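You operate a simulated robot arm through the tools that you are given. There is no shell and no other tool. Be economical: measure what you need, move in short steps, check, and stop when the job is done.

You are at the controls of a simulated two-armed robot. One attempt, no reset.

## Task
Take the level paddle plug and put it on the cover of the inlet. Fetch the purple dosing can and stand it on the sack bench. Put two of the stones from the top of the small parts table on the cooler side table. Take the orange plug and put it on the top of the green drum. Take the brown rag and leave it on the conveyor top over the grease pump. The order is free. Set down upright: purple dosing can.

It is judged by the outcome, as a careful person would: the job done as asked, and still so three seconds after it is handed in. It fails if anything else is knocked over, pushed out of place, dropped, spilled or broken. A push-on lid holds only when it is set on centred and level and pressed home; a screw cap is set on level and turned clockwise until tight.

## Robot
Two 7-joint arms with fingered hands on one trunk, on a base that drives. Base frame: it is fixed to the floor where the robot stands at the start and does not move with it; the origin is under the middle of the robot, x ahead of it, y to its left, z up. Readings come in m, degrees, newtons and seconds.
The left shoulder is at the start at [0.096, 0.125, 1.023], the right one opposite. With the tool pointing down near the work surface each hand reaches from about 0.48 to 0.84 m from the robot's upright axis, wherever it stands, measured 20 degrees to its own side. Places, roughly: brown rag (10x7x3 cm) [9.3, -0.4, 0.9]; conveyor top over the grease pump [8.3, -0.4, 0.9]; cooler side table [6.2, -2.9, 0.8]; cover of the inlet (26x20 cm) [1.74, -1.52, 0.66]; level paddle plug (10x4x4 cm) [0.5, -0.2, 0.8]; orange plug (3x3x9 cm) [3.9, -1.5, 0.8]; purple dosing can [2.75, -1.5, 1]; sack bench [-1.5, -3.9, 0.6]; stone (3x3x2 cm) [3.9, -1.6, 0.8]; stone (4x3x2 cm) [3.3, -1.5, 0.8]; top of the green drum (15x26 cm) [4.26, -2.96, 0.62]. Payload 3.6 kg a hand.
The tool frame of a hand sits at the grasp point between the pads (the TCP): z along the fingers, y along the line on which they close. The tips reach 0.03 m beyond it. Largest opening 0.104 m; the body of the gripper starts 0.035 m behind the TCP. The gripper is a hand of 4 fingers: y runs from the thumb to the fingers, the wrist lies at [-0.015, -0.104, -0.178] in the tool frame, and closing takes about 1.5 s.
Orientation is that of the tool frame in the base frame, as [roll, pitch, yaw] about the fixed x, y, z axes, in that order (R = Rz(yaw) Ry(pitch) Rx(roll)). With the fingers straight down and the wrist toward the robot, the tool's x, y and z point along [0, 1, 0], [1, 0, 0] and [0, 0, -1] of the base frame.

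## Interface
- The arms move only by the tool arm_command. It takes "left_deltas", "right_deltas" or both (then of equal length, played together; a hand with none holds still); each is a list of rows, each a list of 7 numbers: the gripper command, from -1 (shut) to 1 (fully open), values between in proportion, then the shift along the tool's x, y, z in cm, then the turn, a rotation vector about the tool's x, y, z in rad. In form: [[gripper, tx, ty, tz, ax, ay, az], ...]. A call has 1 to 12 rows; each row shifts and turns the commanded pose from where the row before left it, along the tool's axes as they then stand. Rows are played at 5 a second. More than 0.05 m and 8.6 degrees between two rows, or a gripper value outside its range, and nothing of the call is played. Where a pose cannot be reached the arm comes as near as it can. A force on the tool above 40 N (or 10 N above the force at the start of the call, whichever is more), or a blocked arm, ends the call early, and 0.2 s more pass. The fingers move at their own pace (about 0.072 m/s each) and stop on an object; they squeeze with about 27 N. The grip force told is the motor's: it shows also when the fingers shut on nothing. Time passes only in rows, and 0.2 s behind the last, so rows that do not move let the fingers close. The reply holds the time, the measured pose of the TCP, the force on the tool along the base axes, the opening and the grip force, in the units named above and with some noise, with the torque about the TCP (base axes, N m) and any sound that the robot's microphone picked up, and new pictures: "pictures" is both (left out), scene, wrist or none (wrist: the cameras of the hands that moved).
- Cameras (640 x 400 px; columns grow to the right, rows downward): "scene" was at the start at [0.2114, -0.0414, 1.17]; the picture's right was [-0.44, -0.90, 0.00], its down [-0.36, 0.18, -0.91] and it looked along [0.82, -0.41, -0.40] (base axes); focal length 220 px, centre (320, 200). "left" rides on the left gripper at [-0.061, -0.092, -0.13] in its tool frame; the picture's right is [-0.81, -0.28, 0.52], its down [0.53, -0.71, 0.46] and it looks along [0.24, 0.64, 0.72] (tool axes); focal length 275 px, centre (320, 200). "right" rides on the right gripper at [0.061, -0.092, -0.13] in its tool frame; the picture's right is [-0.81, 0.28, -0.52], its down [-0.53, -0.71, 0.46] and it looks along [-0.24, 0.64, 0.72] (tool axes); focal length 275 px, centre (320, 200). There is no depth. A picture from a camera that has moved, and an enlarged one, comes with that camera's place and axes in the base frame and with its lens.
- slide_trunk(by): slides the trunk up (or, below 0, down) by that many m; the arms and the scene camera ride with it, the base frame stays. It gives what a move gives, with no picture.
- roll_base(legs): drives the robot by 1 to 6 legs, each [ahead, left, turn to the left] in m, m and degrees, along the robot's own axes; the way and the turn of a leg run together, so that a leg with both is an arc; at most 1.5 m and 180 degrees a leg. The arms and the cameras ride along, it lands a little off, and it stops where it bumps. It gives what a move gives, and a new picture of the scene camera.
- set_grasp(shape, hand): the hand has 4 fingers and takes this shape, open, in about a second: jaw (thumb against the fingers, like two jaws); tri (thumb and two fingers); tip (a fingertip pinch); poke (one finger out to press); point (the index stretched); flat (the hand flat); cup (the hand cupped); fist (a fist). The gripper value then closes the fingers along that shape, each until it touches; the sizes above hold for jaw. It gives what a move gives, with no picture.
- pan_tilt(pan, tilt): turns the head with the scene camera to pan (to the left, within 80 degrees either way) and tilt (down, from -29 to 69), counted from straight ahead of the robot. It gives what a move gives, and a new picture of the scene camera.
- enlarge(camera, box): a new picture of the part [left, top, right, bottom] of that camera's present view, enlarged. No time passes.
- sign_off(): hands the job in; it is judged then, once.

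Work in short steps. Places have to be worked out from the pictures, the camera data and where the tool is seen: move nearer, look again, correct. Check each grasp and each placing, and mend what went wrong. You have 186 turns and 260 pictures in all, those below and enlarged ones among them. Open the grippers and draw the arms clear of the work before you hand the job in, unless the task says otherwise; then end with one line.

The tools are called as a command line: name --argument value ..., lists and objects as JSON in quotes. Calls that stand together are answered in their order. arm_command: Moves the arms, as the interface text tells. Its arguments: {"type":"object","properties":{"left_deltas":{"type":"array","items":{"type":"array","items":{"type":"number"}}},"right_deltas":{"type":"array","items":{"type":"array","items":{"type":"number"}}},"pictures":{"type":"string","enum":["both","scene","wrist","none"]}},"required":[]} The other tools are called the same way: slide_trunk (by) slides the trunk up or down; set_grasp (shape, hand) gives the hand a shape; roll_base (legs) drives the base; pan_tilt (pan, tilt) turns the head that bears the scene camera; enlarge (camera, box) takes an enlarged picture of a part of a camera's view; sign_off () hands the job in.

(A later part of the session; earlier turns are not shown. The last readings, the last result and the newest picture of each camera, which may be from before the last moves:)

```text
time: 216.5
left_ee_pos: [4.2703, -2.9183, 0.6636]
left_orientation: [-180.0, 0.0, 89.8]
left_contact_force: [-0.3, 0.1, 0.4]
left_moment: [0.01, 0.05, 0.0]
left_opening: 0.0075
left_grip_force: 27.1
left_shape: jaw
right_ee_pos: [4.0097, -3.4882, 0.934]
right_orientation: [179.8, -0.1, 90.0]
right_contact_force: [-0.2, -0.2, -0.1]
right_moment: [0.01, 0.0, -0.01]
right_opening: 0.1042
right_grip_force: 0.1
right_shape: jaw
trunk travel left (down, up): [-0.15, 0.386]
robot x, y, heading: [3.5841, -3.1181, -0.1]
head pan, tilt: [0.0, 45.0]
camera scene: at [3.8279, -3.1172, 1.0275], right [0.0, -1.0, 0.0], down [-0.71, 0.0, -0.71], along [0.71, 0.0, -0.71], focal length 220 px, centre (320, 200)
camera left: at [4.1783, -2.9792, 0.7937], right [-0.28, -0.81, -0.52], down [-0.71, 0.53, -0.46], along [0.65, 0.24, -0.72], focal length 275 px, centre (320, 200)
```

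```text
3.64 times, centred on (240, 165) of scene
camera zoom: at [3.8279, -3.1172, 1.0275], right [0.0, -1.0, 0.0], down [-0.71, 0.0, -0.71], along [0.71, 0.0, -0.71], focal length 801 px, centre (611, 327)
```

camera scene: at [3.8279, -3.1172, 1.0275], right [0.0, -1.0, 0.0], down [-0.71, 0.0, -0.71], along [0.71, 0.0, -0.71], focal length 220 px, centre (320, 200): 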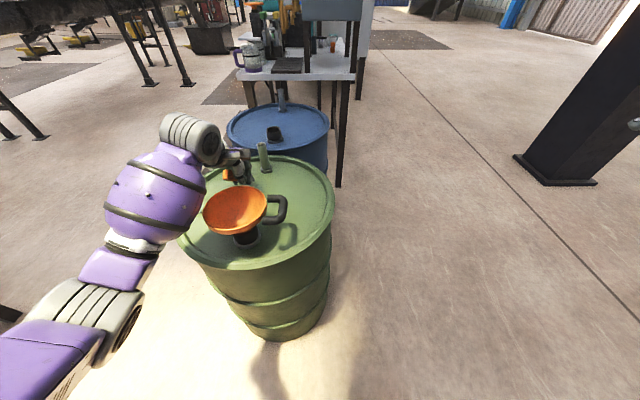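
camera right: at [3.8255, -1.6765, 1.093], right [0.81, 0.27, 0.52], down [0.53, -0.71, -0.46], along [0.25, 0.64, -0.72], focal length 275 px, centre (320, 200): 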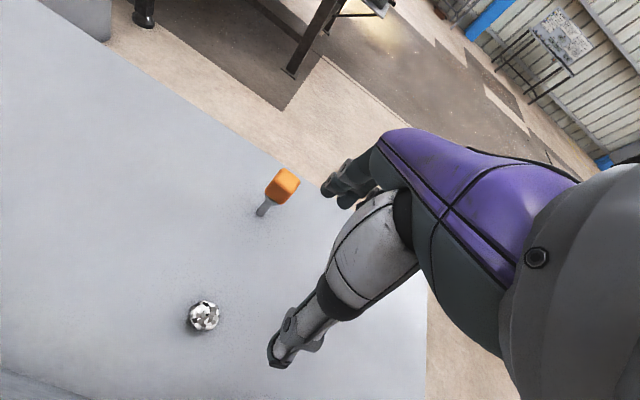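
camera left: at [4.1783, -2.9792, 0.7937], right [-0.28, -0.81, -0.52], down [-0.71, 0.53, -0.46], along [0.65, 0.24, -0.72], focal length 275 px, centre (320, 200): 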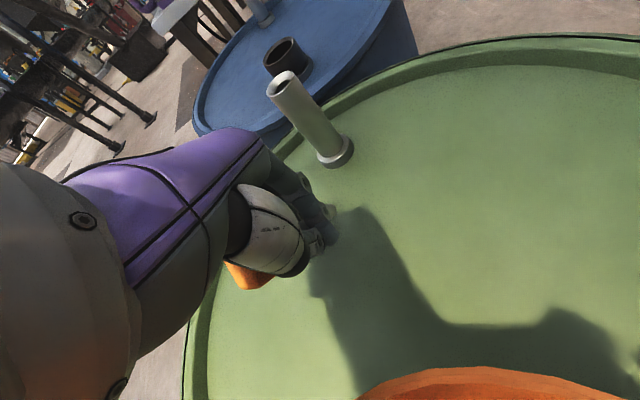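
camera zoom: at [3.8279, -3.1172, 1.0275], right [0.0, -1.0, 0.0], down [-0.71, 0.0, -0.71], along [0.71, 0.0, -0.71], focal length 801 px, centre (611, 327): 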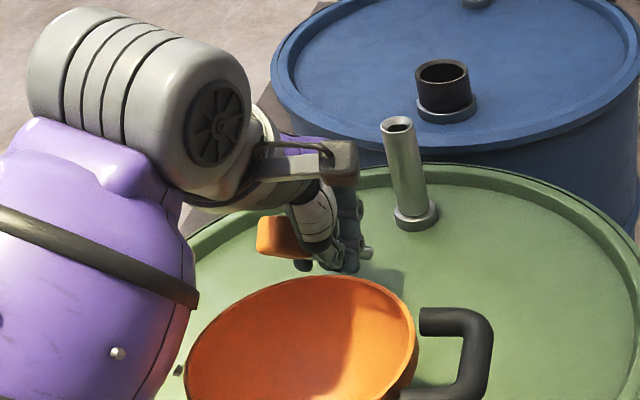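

Still clear. Lowering in small steps to contact.

arm_command --left_deltas '[[-1, 0, 0, 0.8, 0, 0, 0], [-1, 0, 0, 0.6, 0, 0, 0], [-1, 0, 0, 0.5, 0, 0, 0], [-1, 0, 0, 0.4, 0, 0, 0], [-1, 0, 0, 0.4, 0, 0, 0], [-1, 0, 0, 0, 0, 0, 0]]' --pictures "wrist"

```text
time: 217.7
left_ee_pos: [4.2762, -2.9187, 0.6474]
left_orientation: [178.4, 0.2, 89.8]
left_contact_force: [-3.5, -0.9, 13.6]
left_moment: [0.0, -0.05, 0.01]
left_opening: 0.008
left_grip_force: 27.1
left_shape: jaw
right_ee_pos: [4.0088, -3.4886, 0.9334]
right_orientation: [180.0, 0.0, 89.9]
right_contact_force: [-0.1, 0.7, 0.1]
right_moment: [-0.02, 0.0, -0.03]
right_opening: 0.1038
right_grip_force: 0.1
right_shape: jaw
trunk travel left (down, up): [-0.15, 0.386]
robot x, y, heading: [3.5799, -3.1179, 0.0]
head pan, tilt: [0.0, 45.0]
stopped in row 6 (left hand): the force on the tool passed its limit at 42 N (the readings are from after the stop); the commanded pose is now the measured one
camera left: at [4.1798, -2.9789, 0.7753], right [-0.26, -0.81, -0.52], down [-0.7, 0.53, -0.48], along [0.66, 0.24, -0.71], focal length 275 px, centre (320, 200)
```

left: 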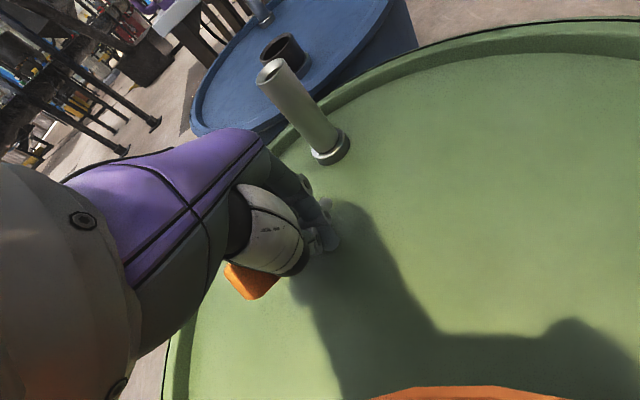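

Contact. I ease up 3 mm, open, and rise straight.

arm_command --left_deltas '[[-1, 0, 0, -0.3, 0, 0, 0], [-0.5, 0, 0, 0, 0, 0, 0], [0, 0, 0, 0, 0, 0, 0], [0.2, 0, 0, 0, 0, 0, 0], [0.2, 0, 0, 0, 0, 0, 0], [0.2, 0, 0, 0, 0, 0, 0], [0.2, 0, 0, -1, 0, 0, 0]]' --pictures "wrist"

enlarge --camera "scene" --box '[160, 110, 320, 220]'

```text
time: 219.3
left_ee_pos: [4.2728, -2.917, 0.6536]
left_orientation: [179.4, 0.0, 89.9]
left_contact_force: [0.4, 0.1, 0.4]
left_moment: [0.04, -0.01, 0.01]
left_opening: 0.0624
left_grip_force: 0.0
left_shape: jaw
right_ee_pos: [4.0095, -3.4879, 0.9319]
right_orientation: [-180.0, 0.1, 89.9]
right_contact_force: [0.3, -0.3, -0.1]
right_moment: [0.03, 0.01, -0.01]
right_opening: 0.1039
right_grip_force: 0.1
right_shape: jaw
trunk travel left (down, up): [-0.15, 0.386]
robot x, y, heading: [3.5892, -3.1158, -0.4]
head pan, tilt: [0.0, 45.0]
camera left: at [4.1798, -2.9789, 0.7824], right [-0.27, -0.81, -0.52], down [-0.71, 0.53, -0.46], along [0.65, 0.24, -0.72], focal length 275 px, centre (320, 200)
```

left: 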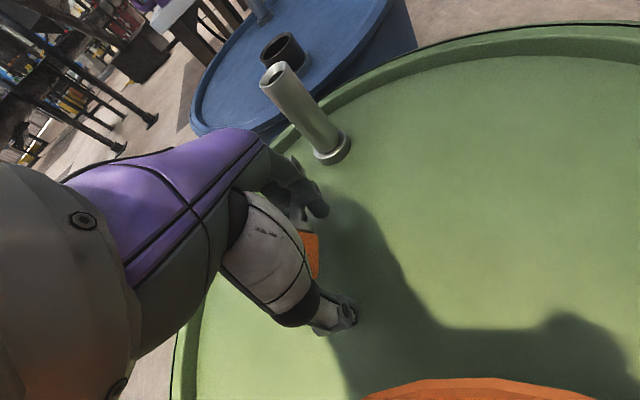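

```text
3.64 times, centred on (240, 165) of scene
camera zoom: at [3.8281, -3.1171, 1.0271], right [0.0, -1.0, 0.0], down [-0.71, 0.0, -0.71], along [0.71, 0.0, -0.71], focal length 801 px, centre (611, 327)
```

zoom: 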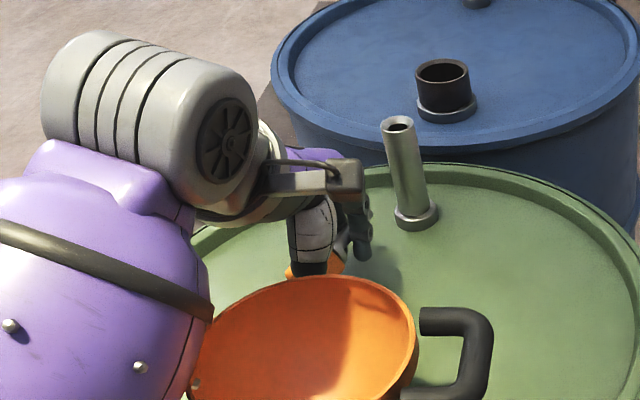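

The plug dropped free near the lid. I rise slowly a few cm and check that it stays.

arm_command --left_deltas '[[0.2, 0, 0, -1.5, 0, 0, 0], [0.2, 0, 0, -2.5, 0, 0, 0], [0.2, 0, 0, -3, 0, 0, 0], [0.2, 0, 0, -4, 0, 0, 0]]'

enlarge --camera "scene" --box '[160, 110, 320, 220]'

```text
time: 220.3
left_ee_pos: [4.2739, -2.9177, 0.7668]
left_orientation: [179.0, 0.2, 89.9]
left_contact_force: [0.4, 0.3, -0.5]
left_moment: [0.01, -0.05, 0.02]
left_opening: 0.0624
left_grip_force: 0.2
left_shape: jaw
right_ee_pos: [4.0097, -3.4891, 0.9331]
right_orientation: [180.0, 0.0, 89.9]
right_contact_force: [1.1, -0.5, -0.6]
right_moment: [0.01, -0.05, -0.01]
right_opening: 0.104
right_grip_force: 0.0
right_shape: jaw
trunk travel left (down, up): [-0.15, 0.386]
robot x, y, heading: [3.5841, -3.1142, -0.2]
head pan, tilt: [0.0, 45.0]
camera scene: at [3.8278, -3.1173, 1.0275], right [0.0, -1.0, 0.0], down [-0.71, 0.0, -0.71], along [0.71, 0.0, -0.71], focal length 220 px, centre (320, 200)
camera left: at [4.1782, -2.9789, 0.8957], right [-0.27, -0.81, -0.52], down [-0.7, 0.53, -0.47], along [0.66, 0.24, -0.71], focal length 275 px, centre (320, 200)
```

scene: 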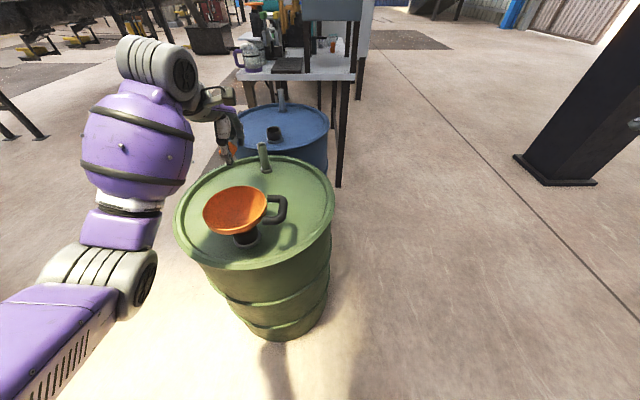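
left: 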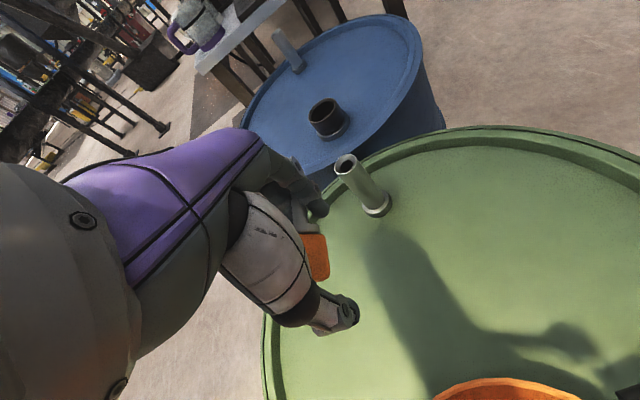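

```text
3.64 times, centred on (240, 165) of scene
camera zoom: at [3.8278, -3.1173, 1.0275], right [0.0, -1.0, 0.0], down [-0.71, 0.0, -0.71], along [0.71, 0.0, -0.71], focal length 801 px, centre (611, 327)
```

zoom: 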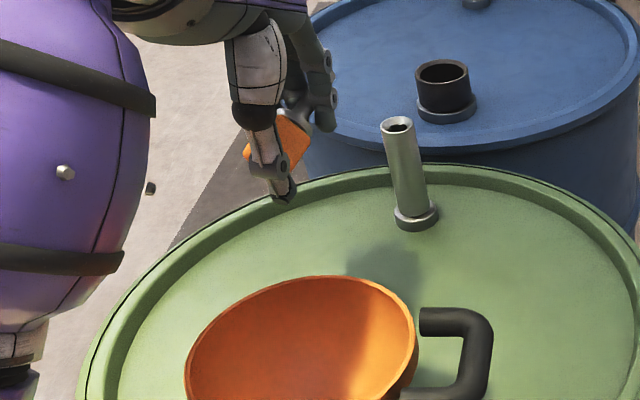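

It is still hanging in the fingers. I take a close look at how it is caught.

enlarge --camera "left" --box '[230, 140, 390, 350]'

enlarge --camera "scene" --box '[200, 100, 270, 170]'

```text
1.90 times, centred on (310, 245) of left
camera zoom: at [4.1782, -2.9789, 0.8957], right [-0.27, -0.81, -0.52], down [-0.7, 0.53, -0.47], along [0.66, 0.24, -0.71], focal length 524 px, centre (339, 114)
```

zoom: 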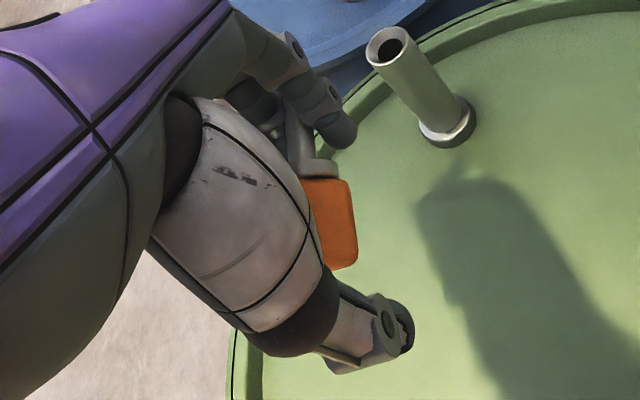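

```text
5.71 times, centred on (235, 135) of scene
camera zoom: at [3.8278, -3.1173, 1.0275], right [0.0, -1.0, 0.0], down [-0.71, 0.0, -0.71], along [0.71, 0.0, -0.71], focal length 1258 px, centre (806, 571)
```

zoom: 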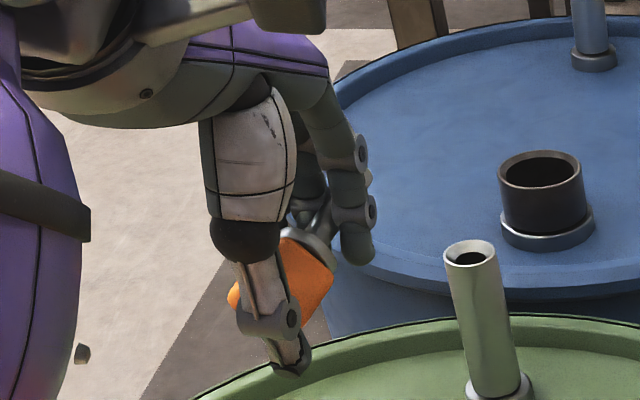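

The stem is wedged between two fingers. I lower close to the lid and open fully, so that it only falls a centimetre or two if it comes loose.

arm_command --left_deltas '[[0.2, 0, 0, 4, 0, 0, 0], [0.2, 0, 0, 3, 0, 0, 0], [0.2, 0, 0, 1.5, 0, 0, 0], [0.5, 0, 0, 0, 0, 0, 0], [0.8, 0, 0, 0, 0, 0, 0], [0.8, 0, 0, 0, 0, 0, 0], [0.8, 0, 0, 0, 0, 0, 0]]' --pictures "wrist"

enlarge --camera "left" --box '[230, 140, 390, 350]'

```text
time: 221.9
left_ee_pos: [4.2751, -2.9175, 0.6805]
left_orientation: [179.0, 0.2, 89.9]
left_contact_force: [-0.2, -0.2, 0.0]
left_moment: [-0.05, 0.01, 0.04]
left_opening: 0.0943
left_grip_force: 0.0
left_shape: jaw
right_ee_pos: [4.0104, -3.4883, 0.9344]
right_orientation: [179.9, 0.0, 89.9]
right_contact_force: [0.0, 0.5, 0.3]
right_moment: [0.01, 0.01, -0.01]
right_opening: 0.1038
right_grip_force: 0.0
right_shape: jaw
trunk travel left (down, up): [-0.15, 0.386]
robot x, y, heading: [3.5828, -3.1182, -0.2]
head pan, tilt: [0.0, 45.0]
camera left: at [4.1799, -2.9785, 0.8113], right [-0.27, -0.81, -0.52], down [-0.7, 0.53, -0.47], along [0.66, 0.24, -0.71], focal length 275 px, centre (320, 200)
```

left: 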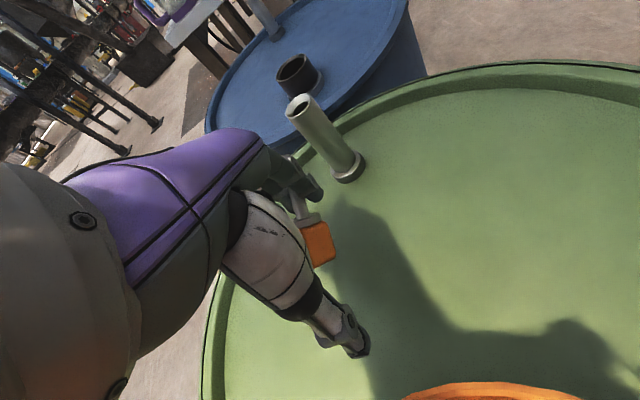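

```text
1.90 times, centred on (310, 245) of left
camera zoom: at [4.1799, -2.9785, 0.8113], right [-0.27, -0.81, -0.52], down [-0.7, 0.53, -0.47], along [0.66, 0.24, -0.71], focal length 524 px, centre (339, 114)
```

zoom: 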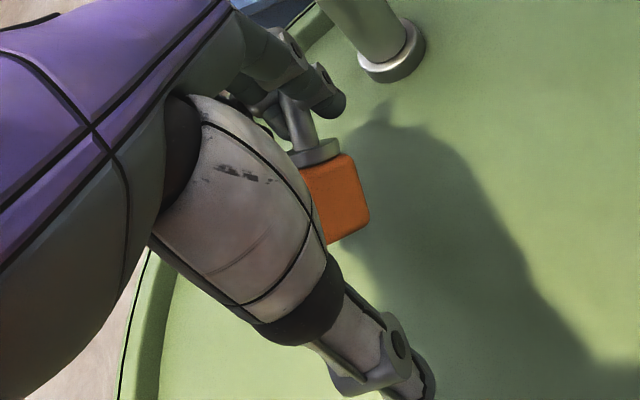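

Still wedged in the finger gap. I lower a bit more and change the hand shape to tri, which should open the gap.

arm_command --left_deltas '[[0.8, 0, 0, 0.7, 0, 0, 0], [0.8, 0, 0, 0.6, 0, 0, 0], [0.8, 0, 0, 0, 0, 0, 0]]' --pictures "none"

set_grasp --hand "left" --shape "tri"

enlarge --camera "left" --box '[230, 140, 430, 350]'

```text
time: 222.7
left_ee_pos: [4.2746, -2.9183, 0.6695]
left_orientation: [179.0, 0.2, 89.9]
left_contact_force: [0.3, 0.0, -0.3]
left_moment: [0.03, 0.01, -0.01]
left_opening: 0.094
left_grip_force: 0.0
left_shape: jaw
right_ee_pos: [4.0098, -3.4888, 0.9332]
right_orientation: [179.9, 0.0, 89.9]
right_contact_force: [0.1, -0.8, -0.1]
right_moment: [0.0, 0.03, -0.02]
right_opening: 0.1036
right_grip_force: 0.0
right_shape: jaw
trunk travel left (down, up): [-0.15, 0.386]
robot x, y, heading: [3.5856, -3.1175, -0.1]
head pan, tilt: [0.0, 45.0]
```

```text
time: 223.6
left_ee_pos: [4.2745, -2.9184, 0.6679]
left_orientation: [178.9, 0.1, 89.9]
left_contact_force: [0.1, 0.4, -0.7]
left_moment: [0.01, -0.01, 0.02]
left_opening: 0.1025
left_grip_force: 0.1
left_shape: tri
right_ee_pos: [4.0096, -3.488, 0.9334]
right_orientation: [180.0, 0.0, 90.0]
right_contact_force: [-0.6, 1.0, 1.4]
right_moment: [0.01, -0.06, -0.01]
right_opening: 0.104
right_grip_force: 0.0
right_shape: jaw
trunk travel left (down, up): [-0.15, 0.386]
robot x, y, heading: [3.5857, -3.1177, -0.1]
head pan, tilt: [0.0, 45.0]
```

```text
1.90 times, centred on (330, 245) of left
camera zoom: at [4.1799, -2.9787, 0.7979], right [-0.27, -0.81, -0.52], down [-0.7, 0.53, -0.47], along [0.66, 0.24, -0.71], focal length 524 px, centre (301, 114)
```

zoom: 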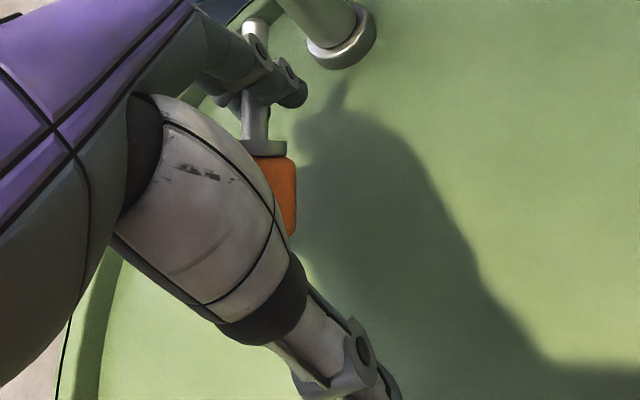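

Stem still lies between index and middle finger. I try the tip shape, which parts those two fingers.

set_grasp --hand "left" --shape "tip"

enlarge --camera "left" --box '[230, 140, 430, 350]'

enlarge --camera "scene" --box '[180, 110, 300, 200]'

```text
time: 224.5
left_ee_pos: [4.274, -2.9186, 0.6695]
left_orientation: [178.9, 0.2, 89.9]
left_contact_force: [-0.4, 0.4, 0.7]
left_moment: [-0.04, 0.02, 0.01]
left_opening: 0.1037
left_grip_force: 0.1
left_shape: tip
right_ee_pos: [4.0104, -3.4876, 0.9344]
right_orientation: [179.9, 0.0, 89.9]
right_contact_force: [-0.7, 0.0, -0.3]
right_moment: [0.01, 0.03, 0.01]
right_opening: 0.1037
right_grip_force: 0.1
right_shape: jaw
trunk travel left (down, up): [-0.15, 0.386]
robot x, y, heading: [3.5838, -3.1153, 0.2]
head pan, tilt: [0.0, 45.0]
```

```text
1.90 times, centred on (330, 245) of left
camera zoom: at [4.1799, -2.9787, 0.7979], right [-0.27, -0.81, -0.52], down [-0.7, 0.53, -0.47], along [0.66, 0.24, -0.71], focal length 524 px, centre (301, 114)
```

zoom: 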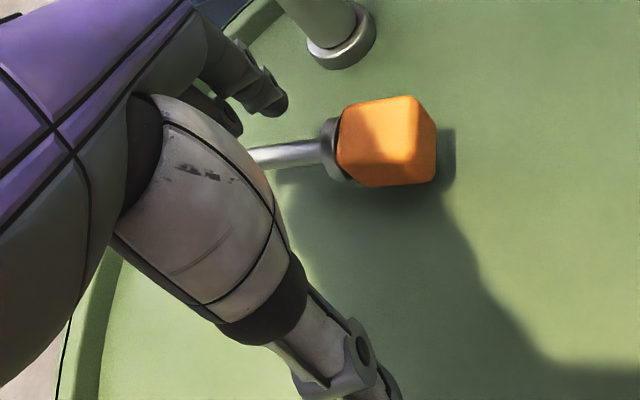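

```text
4.44 times, centred on (240, 155) of scene
camera zoom: at [3.8279, -3.1172, 1.0275], right [0.0, -1.0, 0.0], down [-0.71, 0.0, -0.71], along [0.71, 0.0, -0.71], focal length 978 px, centre (676, 400)
```

zoom: 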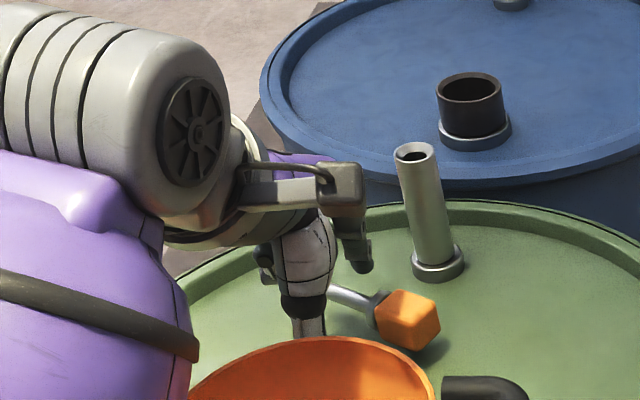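

It came loose and lies on the lid. I rise slowly and check again.

arm_command --left_deltas '[[1, 0, 0, -1.0, 0, 0, 0], [1, 0, 0, -1.5, 0, 0, 0], [1, 0, 0, -2, 0, 0, 0], [1, 0, 0, -4, 0, 0, 0]]' --pictures "wrist"

enlarge --camera "scene" --box '[180, 110, 300, 200]'

```text
time: 225.5
left_ee_pos: [4.2714, -2.9179, 0.7549]
left_orientation: [178.9, 0.2, 89.9]
left_contact_force: [-0.2, 0.3, -0.7]
left_moment: [-0.01, -0.02, -0.02]
left_opening: 0.1039
left_grip_force: 0.1
left_shape: tip
right_ee_pos: [4.0093, -3.4891, 0.9332]
right_orientation: [179.9, 0.0, 89.9]
right_contact_force: [-0.7, 0.2, 0.1]
right_moment: [0.01, -0.02, 0.0]
right_opening: 0.104
right_grip_force: 0.0
right_shape: jaw
trunk travel left (down, up): [-0.15, 0.386]
robot x, y, heading: [3.5838, -3.1177, -0.0]
head pan, tilt: [0.0, 45.0]
camera left: at [4.1781, -2.9787, 0.8822], right [-0.27, -0.81, -0.52], down [-0.7, 0.53, -0.47], along [0.66, 0.24, -0.71], focal length 275 px, centre (320, 200)
```

left: 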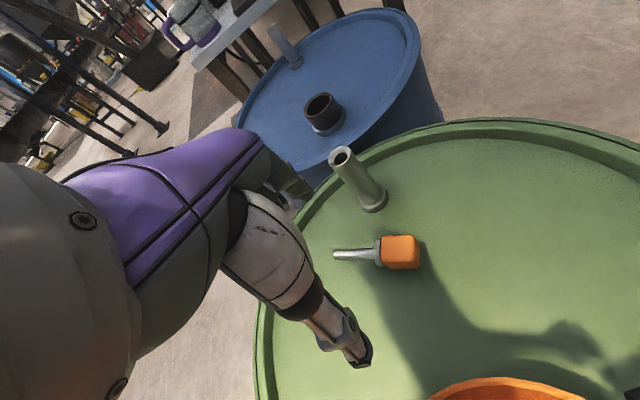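

```text
4.44 times, centred on (240, 155) of scene
camera zoom: at [3.8278, -3.1173, 1.0275], right [0.0, -1.0, 0.0], down [-0.71, 0.0, -0.71], along [0.71, 0.0, -0.71], focal length 978 px, centre (676, 400)
```

zoom: 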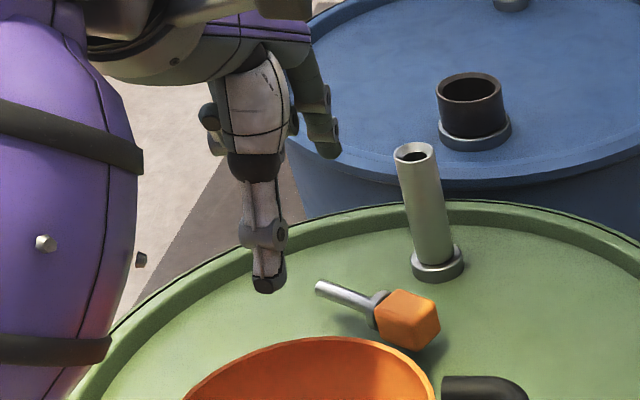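

The orange plug lies on the drum top. I raise and retract the left hand, back to jaw shape.

arm_command --left_deltas '[[1, 0, 0, -4.5, 0, 0, 0], [1, 0, 0, -4.5, 0, 0, 0], [1, 4, 0, 0, 0, 0, 0], [1, 4, 0, 0, 0, 0, 0], [1, 0, -4.5, 0, 0, 0, 0], [1, 0, -4.5, 0, 0, 0, 0], [1, 0, -4.5, 0, 0, 0, 0], [1, 0, -4.5, 0, 0, 0, 0]]' --pictures "none"

set_grasp --hand "left" --shape "jaw"

slide_trunk --by 0.25

enlarge --camera "scene" --box '[160, 100, 360, 300]'

```text
time: 227.3
left_ee_pos: [4.089, -2.8394, 0.8417]
left_orientation: [178.9, 0.2, 90.0]
left_contact_force: [-0.9, 0.3, -0.8]
left_moment: [0.03, -0.02, -0.02]
left_opening: 0.1037
left_grip_force: 0.0
left_shape: tip
right_ee_pos: [4.0088, -3.488, 0.9332]
right_orientation: [179.9, 0.0, 89.9]
right_contact_force: [0.1, -0.3, -0.1]
right_moment: [-0.01, -0.02, 0.01]
right_opening: 0.1036
right_grip_force: 0.2
right_shape: jaw
trunk travel left (down, up): [-0.15, 0.386]
robot x, y, heading: [3.5855, -3.1174, -0.2]
head pan, tilt: [0.0, 45.0]
```

```text
time: 228.2
left_ee_pos: [4.0921, -2.8378, 0.8401]
left_orientation: [179.0, 0.1, 89.9]
left_contact_force: [0.3, 0.2, -0.3]
left_moment: [0.0, 0.0, -0.01]
left_opening: 0.1037
left_grip_force: 0.0
left_shape: jaw
right_ee_pos: [4.0093, -3.4896, 0.9337]
right_orientation: [179.8, -0.1, 89.9]
right_contact_force: [0.5, 0.2, 0.7]
right_moment: [0.01, -0.03, 0.04]
right_opening: 0.1039
right_grip_force: 0.1
right_shape: jaw
trunk travel left (down, up): [-0.15, 0.386]
robot x, y, heading: [3.5837, -3.1184, 0.1]
head pan, tilt: [0.0, 45.0]
```

```text
time: 230.8
left_ee_pos: [4.0899, -2.8364, 1.089]
left_orientation: [179.0, 0.2, 89.9]
left_contact_force: [0.2, -0.3, 0.3]
left_moment: [0.03, 0.0, 0.01]
left_opening: 0.104
left_grip_force: 0.2
left_shape: jaw
right_ee_pos: [4.0091, -3.4883, 1.1841]
right_orientation: [-180.0, -0.1, 90.0]
right_contact_force: [-0.5, 0.1, -0.4]
right_moment: [-0.01, 0.0, -0.01]
right_opening: 0.1041
right_grip_force: 0.1
right_shape: jaw
trunk travel left (down, up): [-0.4, 0.136]
robot x, y, heading: [3.5833, -3.1162, 0.1]
head pan, tilt: [0.0, 45.0]
```

```text
2.00 times, centred on (260, 200) of scene
camera zoom: at [3.7595, -3.117, 1.2859], right [0.0, -1.0, 0.0], down [-0.71, 0.0, -0.71], along [0.71, 0.0, -0.71], focal length 440 px, centre (440, 200)
```

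zoom: 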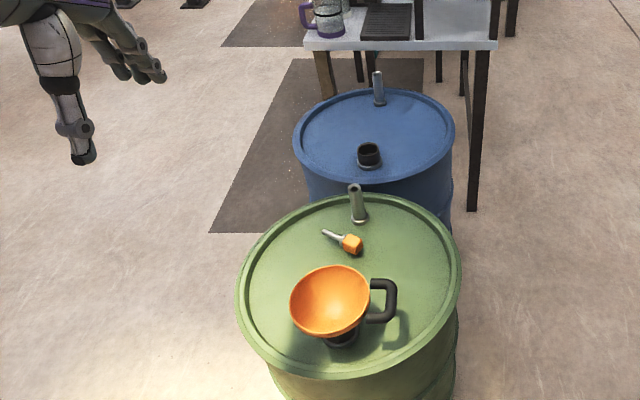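

The plug lies stable on the drum. Now the stones: I turn left, drive up to the parts table, and shift right to reach the stone at [3.86, -1.60] with the left hand.

roll_base --legs '[[-0.1, 0, 0], [0, 0, 90], [0.86, 0, 0], [0, -0.58, 0]]'

```text
time: 245.1
left_ee_pos: [3.747, -1.7416, 1.0905]
left_orientation: [178.8, 0.2, -178.8]
left_contact_force: [0.1, 0.2, 0.3]
left_moment: [0.03, -0.02, 0.02]
left_opening: 0.1039
left_grip_force: 0.1
left_shape: jaw
right_ee_pos: [4.401, -1.8094, 1.1833]
right_orientation: [179.8, 0.0, -178.8]
right_contact_force: [-0.2, 0.0, -0.5]
right_moment: [-0.07, 0.05, -0.01]
right_opening: 0.104
right_grip_force: 0.1
right_shape: jaw
trunk travel left (down, up): [-0.4, 0.136]
robot x, y, heading: [4.0378, -2.2406, 91.1]
head pan, tilt: [0.0, 45.0]
camera scene: at [4.033, -2.0663, 1.2859], right [1.0, 0.02, 0.0], down [0.01, -0.71, -0.71], along [-0.01, 0.71, -0.71], focal length 220 px, centre (320, 200)
```

scene: 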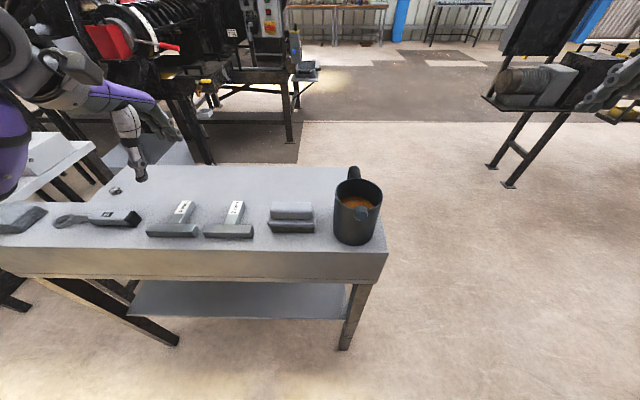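

I take the left hand over the stone's place at z≈1.05 and tilt it 20° so the wrist stays clear of the raised shelf.

arm_command --left_deltas '[[1, -3.8, 2, 0, 0, 0, 0], [1, -3.8, 2, 0, 0, 0, 0], [1, -3.8, 2, 0, 0, 0, 0], [1, 0, 4, 1, 0, 0, 0], [1, 0, 4, 1, 0, 0, 0], [1, 0, 0, 1, 0.117, 0, 0], [1, 0, 0, 0, 0.117, 0, 0], [1, 0, 0, 0, 0.117, 0, 0], [1, 0, 0, 0, 0, 0, 0]]'

```text
time: 247.1
left_ee_pos: [3.8597, -1.5999, 1.0628]
left_orientation: [-160.9, 0.2, -178.9]
left_contact_force: [-0.3, -0.7, -0.3]
left_moment: [-0.01, 0.0, 0.0]
left_opening: 0.1036
left_grip_force: 0.0
left_shape: jaw
right_ee_pos: [4.4004, -1.8095, 1.1843]
right_orientation: [179.9, -0.1, -178.8]
right_contact_force: [1.0, 0.5, -0.3]
right_moment: [-0.04, -0.01, -0.01]
right_opening: 0.1037
right_grip_force: 0.1
right_shape: jaw
trunk travel left (down, up): [-0.4, 0.136]
robot x, y, heading: [4.036, -2.2416, 91.3]
head pan, tilt: [0.0, 45.0]
camera scene: at [4.0327, -2.0664, 1.286], right [1.0, 0.02, 0.0], down [0.01, -0.71, -0.71], along [-0.01, 0.71, -0.71], focal length 220 px, centre (320, 200)
camera left: at [3.9202, -1.6424, 1.2163], right [0.82, -0.41, -0.4], down [-0.52, -0.83, -0.2], along [-0.25, 0.37, -0.9], focal length 275 px, centre (320, 200)
```

scene: 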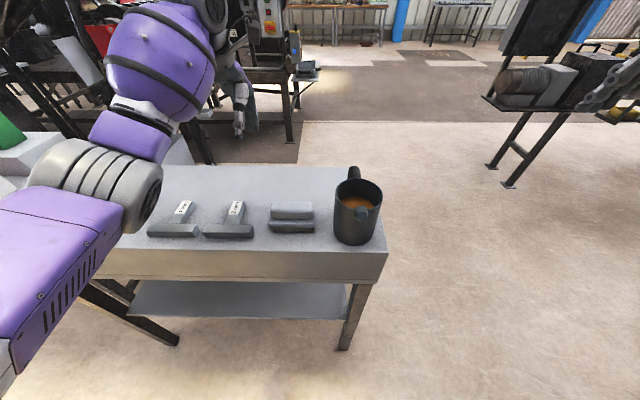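
left: 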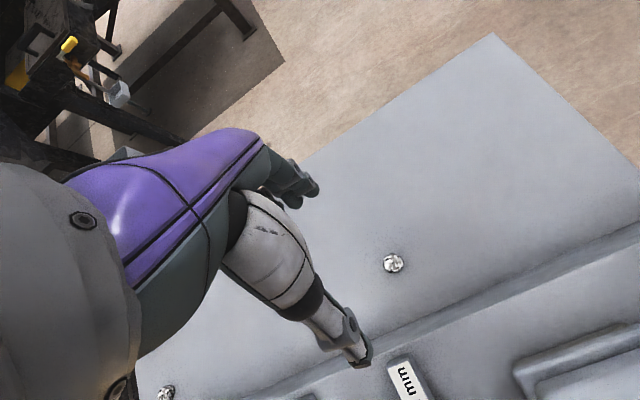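

The stone is seen at [3.858, -1.612], just left of the TCP column. I narrow the hand and descend 0.2 m first.

arm_command --left_deltas '[[0.5, 0, 0.8, 3.95, 0, 0, 0], [0.4, 0, 1.3, 3.8, 0, 0, 0], [0.4, 0, 1.3, 3.8, 0, 0, 0], [0.4, 0, 1.3, 3.8, 0, 0, 0], [0.4, 0, 1.3, 3.8, 0, 0, 0], [0.4, 0, 0, 0, 0, 0, 0]]'

```text
time: 248.5
left_ee_pos: [3.8595, -1.6051, 0.8621]
left_orientation: [-161.1, 0.1, -178.9]
left_contact_force: [0.1, -0.3, 0.6]
left_moment: [-0.01, -0.02, 0.0]
left_opening: 0.0731
left_grip_force: 0.0
left_shape: jaw
right_ee_pos: [4.401, -1.8091, 1.1838]
right_orientation: [179.9, 0.0, -178.8]
right_contact_force: [-1.2, -0.3, -0.4]
right_moment: [0.01, 0.01, -0.02]
right_opening: 0.104
right_grip_force: 0.1
right_shape: jaw
trunk travel left (down, up): [-0.4, 0.136]
robot x, y, heading: [4.0387, -2.2434, 91.0]
head pan, tilt: [0.0, 45.0]
camera scene: at [4.0329, -2.0664, 1.286], right [1.0, 0.02, 0.0], down [0.01, -0.71, -0.71], along [-0.01, 0.71, -0.71], focal length 220 px, centre (320, 200)
camera left: at [3.9204, -1.6486, 1.0159], right [0.82, -0.41, -0.4], down [-0.51, -0.83, -0.2], along [-0.25, 0.37, -0.9], focal length 275 px, centre (320, 200)
```

scene: 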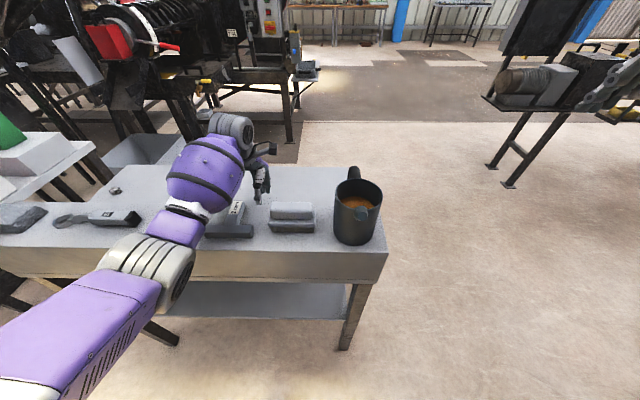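
left: 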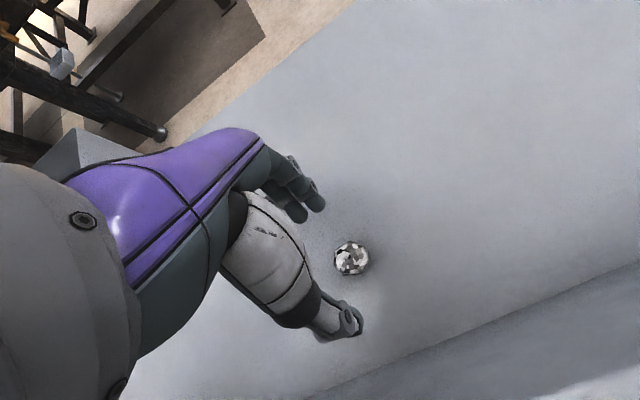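

The forearm passes above the gauges; to keep clearance I raise the trunk 6 cm (elbow up) and then lower only the hand.

slide_trunk --by 0.06

arm_command --left_deltas '[[0.4, 0, 1.3, 3.8, 0, 0, 0], [0.4, 0, 1.3, 3.8, 0, 0, 0], [0.4, 0, 0.65, 1.9, 0, 0, 0], [0.4, 0, 0, 0, 0, 0, 0]]'

```text
time: 249.5
left_ee_pos: [3.8589, -1.6055, 0.9207]
left_orientation: [-160.9, 0.2, -178.8]
left_contact_force: [0.7, 0.7, 0.3]
left_moment: [-0.01, 0.0, 0.01]
left_opening: 0.0731
left_grip_force: 0.1
left_shape: jaw
right_ee_pos: [4.4006, -1.8082, 1.2431]
right_orientation: [-180.0, 0.1, -178.8]
right_contact_force: [-0.4, 0.4, 0.4]
right_moment: [0.02, 0.0, -0.01]
right_opening: 0.1042
right_grip_force: 0.1
right_shape: jaw
trunk travel left (down, up): [-0.46, 0.076]
robot x, y, heading: [4.0371, -2.2412, 91.2]
head pan, tilt: [0.0, 45.0]
```

```text
time: 250.5
left_ee_pos: [3.8594, -1.6042, 0.822]
left_orientation: [-161.1, 0.3, -178.8]
left_contact_force: [-0.9, 1.7, 5.2]
left_moment: [0.19, 0.0, 0.04]
left_opening: 0.0724
left_grip_force: 0.1
left_shape: jaw
right_ee_pos: [4.4004, -1.8091, 1.2434]
right_orientation: [179.9, 0.0, -178.8]
right_contact_force: [-0.6, 0.3, 0.1]
right_moment: [0.01, 0.0, 0.01]
right_opening: 0.1041
right_grip_force: 0.1
right_shape: jaw
trunk travel left (down, up): [-0.46, 0.076]
robot x, y, heading: [4.0369, -2.2378, 91.3]
head pan, tilt: [0.0, 45.0]
camera scene: at [4.0335, -2.0915, 1.3538], right [1.0, 0.02, 0.0], down [0.01, -0.71, -0.71], along [-0.01, 0.71, -0.71], focal length 220 px, centre (320, 200)
camera left: at [3.9207, -1.6477, 0.9767], right [0.82, -0.41, -0.4], down [-0.51, -0.83, -0.2], along [-0.25, 0.37, -0.89], focal length 275 px, centre (320, 200)
```

scene: 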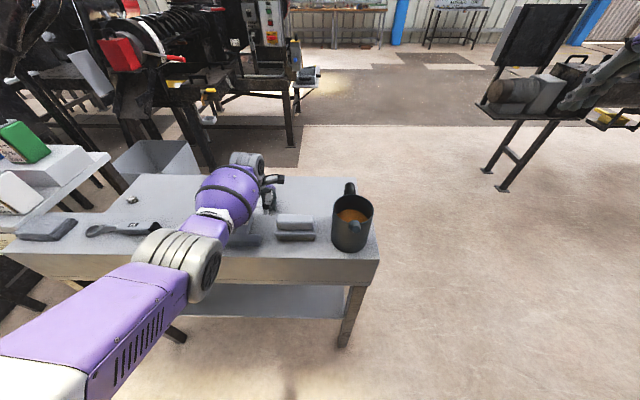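
left: 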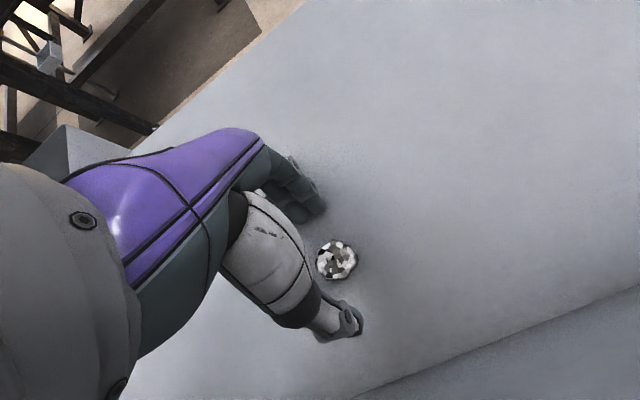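

The fingertips just touch the table (5 N) and the stone is between thumb and fingers. I close and lift slightly.

arm_command --left_deltas '[[0, 0, -0.1, -0.2, 0, 0, 0], [-0.5, 0, 0, 0, 0, 0, 0], [-1, 0, 0, 0, 0, 0, 0], [-1, 0, 0, 0, 0, 0, 0], [-1, 0, 0, 0, 0, 0, 0], [-1, 0, 0, 0, 0, 0, 0], [-1, 0, 0, 0, 0, 0, 0], [-1, 0, -0.65, -1.9, 0, 0, 0], [-1, 0, -1.3, -3.8, 0, 0, 0]]' --pictures "wrist"

enlarge --camera "left" --box '[240, 170, 400, 370]'

```text
time: 252.5
left_ee_pos: [3.8588, -1.6041, 0.8834]
left_orientation: [-161.1, 0.2, -178.8]
left_contact_force: [0.1, 0.4, -0.1]
left_moment: [0.01, -0.03, 0.01]
left_opening: 0.0001
left_grip_force: 27.0
left_shape: jaw
right_ee_pos: [4.3999, -1.8091, 1.2438]
right_orientation: [180.0, 0.0, -178.8]
right_contact_force: [1.2, 0.3, -0.3]
right_moment: [0.02, 0.02, 0.02]
right_opening: 0.104
right_grip_force: 0.0
right_shape: jaw
trunk travel left (down, up): [-0.46, 0.076]
robot x, y, heading: [4.0388, -2.2454, 91.3]
head pan, tilt: [0.0, 45.0]
camera left: at [3.9203, -1.6482, 1.0373], right [0.82, -0.41, -0.4], down [-0.52, -0.83, -0.2], along [-0.25, 0.37, -0.9], focal length 275 px, centre (320, 200)
```

left: 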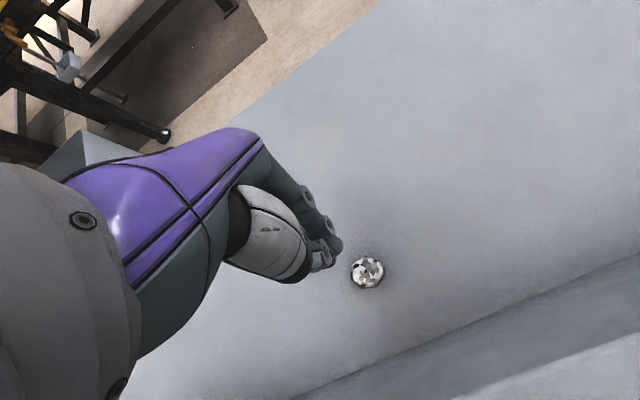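

```text
2.00 times, centred on (320, 270) of left
camera zoom: at [3.9203, -1.6482, 1.0373], right [0.82, -0.41, -0.4], down [-0.52, -0.83, -0.2], along [-0.25, 0.37, -0.9], focal length 551 px, centre (320, 60)
```

zoom: 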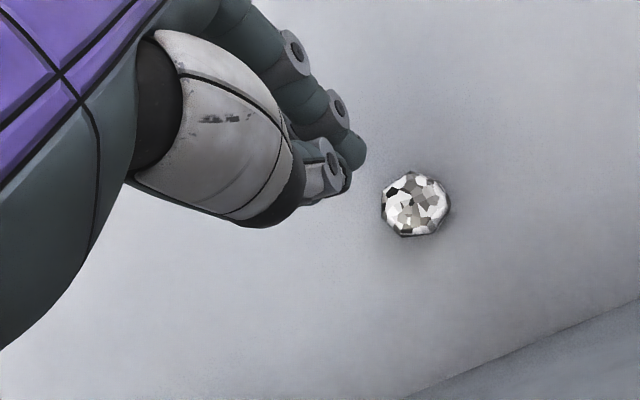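

The stone slipped out under the tips: the tilt made the finger side touch first. It lies at about [3.865, -1.622, 0.80]. I reduce the tilt to ~3°, realign and descend with a smaller opening.

arm_command --left_deltas '[[-0.5, 0, 0, 0, -0.14, 0, 0], [0.1, -0.5, -1.2, 0, -0.14, 0, 0], [0.1, 0, 0, 1, 0, 0, 0], [0.1, 0, 0, 1, 0, 0, 0], [0.1, 0, 0, 0, 0, 0, 0]]'

```text
time: 253.7
left_ee_pos: [3.8639, -1.6177, 0.8658]
left_orientation: [-177.2, 0.1, -178.9]
left_contact_force: [-0.2, 0.1, 0.1]
left_moment: [-0.01, 0.01, 0.0]
left_opening: 0.0569
left_grip_force: 0.1
left_shape: jaw
right_ee_pos: [4.4012, -1.8093, 1.2429]
right_orientation: [179.9, 0.0, -178.8]
right_contact_force: [0.2, -0.1, -0.5]
right_moment: [-0.02, 0.04, 0.03]
right_opening: 0.1042
right_grip_force: 0.0
right_shape: jaw
trunk travel left (down, up): [-0.46, 0.076]
robot x, y, heading: [4.0353, -2.2425, 91.3]
head pan, tilt: [0.0, 45.0]
camera scene: at [4.0334, -2.0909, 1.3536], right [1.0, 0.02, 0.0], down [0.01, -0.71, -0.71], along [-0.01, 0.71, -0.71], focal length 220 px, centre (320, 200)
camera left: at [3.9267, -1.701, 1.0014], right [0.82, -0.28, -0.5], down [-0.52, -0.75, -0.42], along [-0.25, 0.6, -0.76], focal length 275 px, centre (320, 200)
```

scene: 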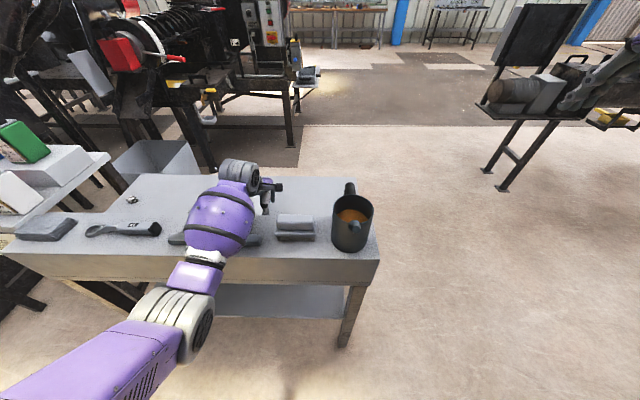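
left: 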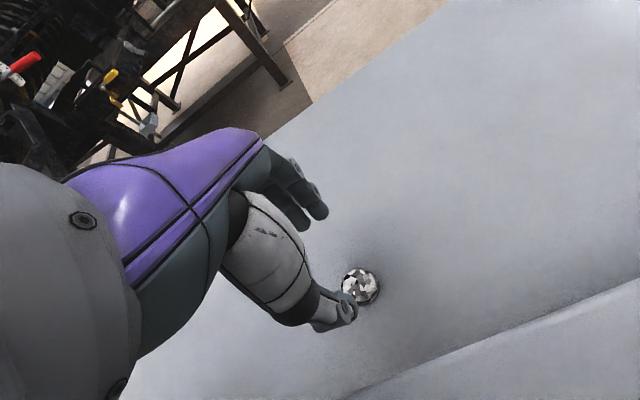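

Stone now seen at [3.865, -1.632]. I shift 1.3 cm back and descend to touch the table.

arm_command --left_deltas '[[0.1, 0, -1.3, 0, 0, 0, 0], [0.1, 0, 0, 2, 0, 0, 0], [0.1, 0, 0, 1.5, 0, 0, 0], [0.1, 0, 0, 0.8, 0, 0, 0], [0.1, 0, 0, 0.4, 0, 0, 0], [0.1, 0, 0, 0.3, 0, 0, 0], [0.1, 0, 0, 0, 0, 0, 0]]'

```text
time: 255.3
left_ee_pos: [3.865, -1.6332, 0.8182]
left_orientation: [-177.0, 0.3, -178.9]
left_contact_force: [1.3, 0.6, 0.7]
left_moment: [-0.08, 0.14, 0.06]
left_opening: 0.0564
left_grip_force: 0.1
left_shape: jaw
right_ee_pos: [4.4006, -1.8086, 1.2441]
right_orientation: [179.9, 0.1, -178.8]
right_contact_force: [-0.2, -0.1, -0.9]
right_moment: [-0.03, -0.01, -0.03]
right_opening: 0.104
right_grip_force: 0.1
right_shape: jaw
trunk travel left (down, up): [-0.46, 0.076]
robot x, y, heading: [4.0401, -2.2421, 91.0]
head pan, tilt: [0.0, 45.0]
camera scene: at [4.0335, -2.091, 1.3536], right [1.0, 0.02, 0.0], down [0.01, -0.71, -0.71], along [-0.01, 0.71, -0.71], focal length 220 px, centre (320, 200)
camera left: at [3.9275, -1.7168, 0.9527], right [0.82, -0.28, -0.5], down [-0.52, -0.75, -0.42], along [-0.25, 0.6, -0.76], focal length 275 px, centre (320, 200)
```

scene: 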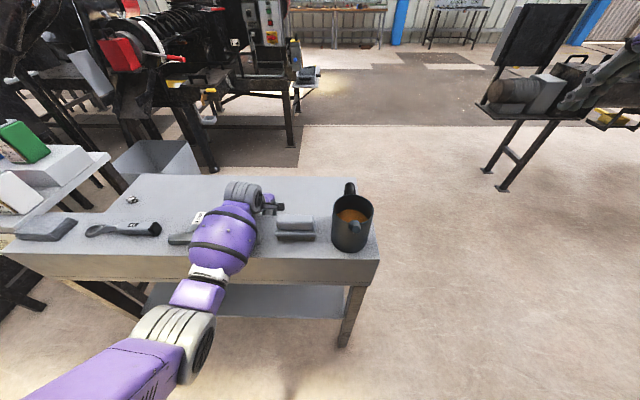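
left: 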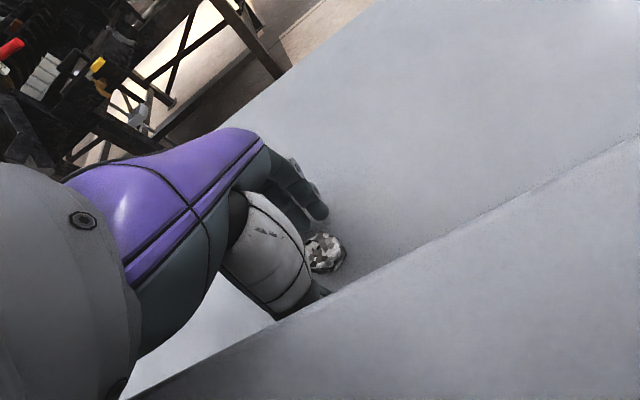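

Stone and TCP line up. I go 3 mm lower and close.

arm_command --left_deltas '[[0.1, 0, 0, 0.3, 0, 0, 0], [-0.3, 0, 0, 0, 0, 0, 0], [-1, 0, 0, 0, 0, 0, 0], [-1, 0, 0, 0, 0, 0, 0], [-1, 0, 0, 0, 0, 0, 0], [-1, 0, 0, 0, 0, 0, 0], [-1, 0, 0, 0, 0, 0, 0]]' --pictures "none"

```text
time: 256.9
left_ee_pos: [3.8652, -1.6331, 0.815]
left_orientation: [-177.0, 0.2, -178.8]
left_contact_force: [1.7, 0.7, 3.3]
left_moment: [-0.2, 0.15, 0.02]
left_opening: 0.0195
left_grip_force: 26.7
left_shape: jaw
right_ee_pos: [4.4, -1.8093, 1.2442]
right_orientation: [179.9, 0.0, -178.7]
right_contact_force: [0.1, 0.7, 0.0]
right_moment: [0.0, 0.01, -0.04]
right_opening: 0.1041
right_grip_force: 0.1
right_shape: jaw
trunk travel left (down, up): [-0.46, 0.076]
robot x, y, heading: [4.0388, -2.2435, 91.0]
head pan, tilt: [0.0, 45.0]
```

Opening 0.0195 with grip force: something is held. Lifting straight up.

arm_command --left_deltas '[[-1, 0, 0, -1.5, 0, 0, 0], [-1, 0, 0, -3, 0, 0, 0], [-1, 0, 0, -4, 0, 0, 0], [-1, 0, 0, -4.5, 0, 0, 0], [-1, 0, 0, -4.5, 0, 0, 0]]'

enlarge --camera "left" --box '[240, 170, 400, 330]'

```text
time: 258.1
left_ee_pos: [3.8641, -1.6255, 0.9897]
left_orientation: [-177.0, 0.2, -178.8]
left_contact_force: [-0.7, 0.0, -0.8]
left_moment: [0.0, 0.03, 0.02]
left_opening: 0.0191
left_grip_force: 26.8
left_shape: jaw
right_ee_pos: [4.4009, -1.8091, 1.2428]
right_orientation: [179.8, 0.0, -178.8]
right_contact_force: [-0.8, 1.1, 0.5]
right_moment: [0.01, -0.03, -0.01]
right_opening: 0.1043
right_grip_force: 0.0
right_shape: jaw
trunk travel left (down, up): [-0.46, 0.076]
robot x, y, heading: [4.0412, -2.2442, 90.8]
head pan, tilt: [0.0, 45.0]
camera scene: at [4.0336, -2.091, 1.3536], right [1.0, 0.02, 0.0], down [0.01, -0.71, -0.71], along [-0.01, 0.71, -0.71], focal length 220 px, centre (320, 200)
camera left: at [3.9264, -1.7087, 1.1246], right [0.82, -0.28, -0.5], down [-0.52, -0.75, -0.42], along [-0.25, 0.6, -0.76], focal length 275 px, centre (320, 200)
```

scene: 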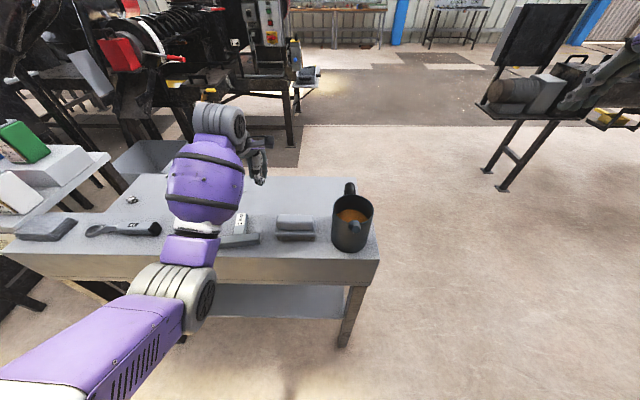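
left: 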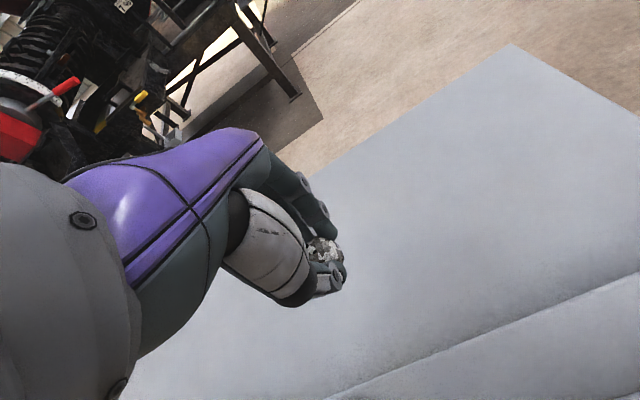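

```text
2.50 times, centred on (320, 250) of left
camera zoom: at [3.9264, -1.7087, 1.1246], right [0.82, -0.28, -0.5], down [-0.52, -0.75, -0.42], along [-0.25, 0.6, -0.76], focal length 688 px, centre (320, 75)
```

zoom: 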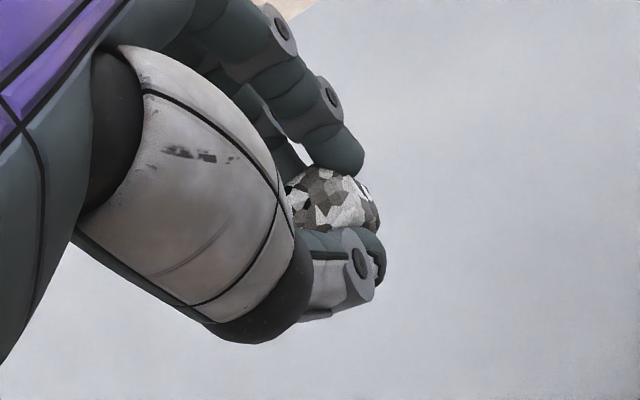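

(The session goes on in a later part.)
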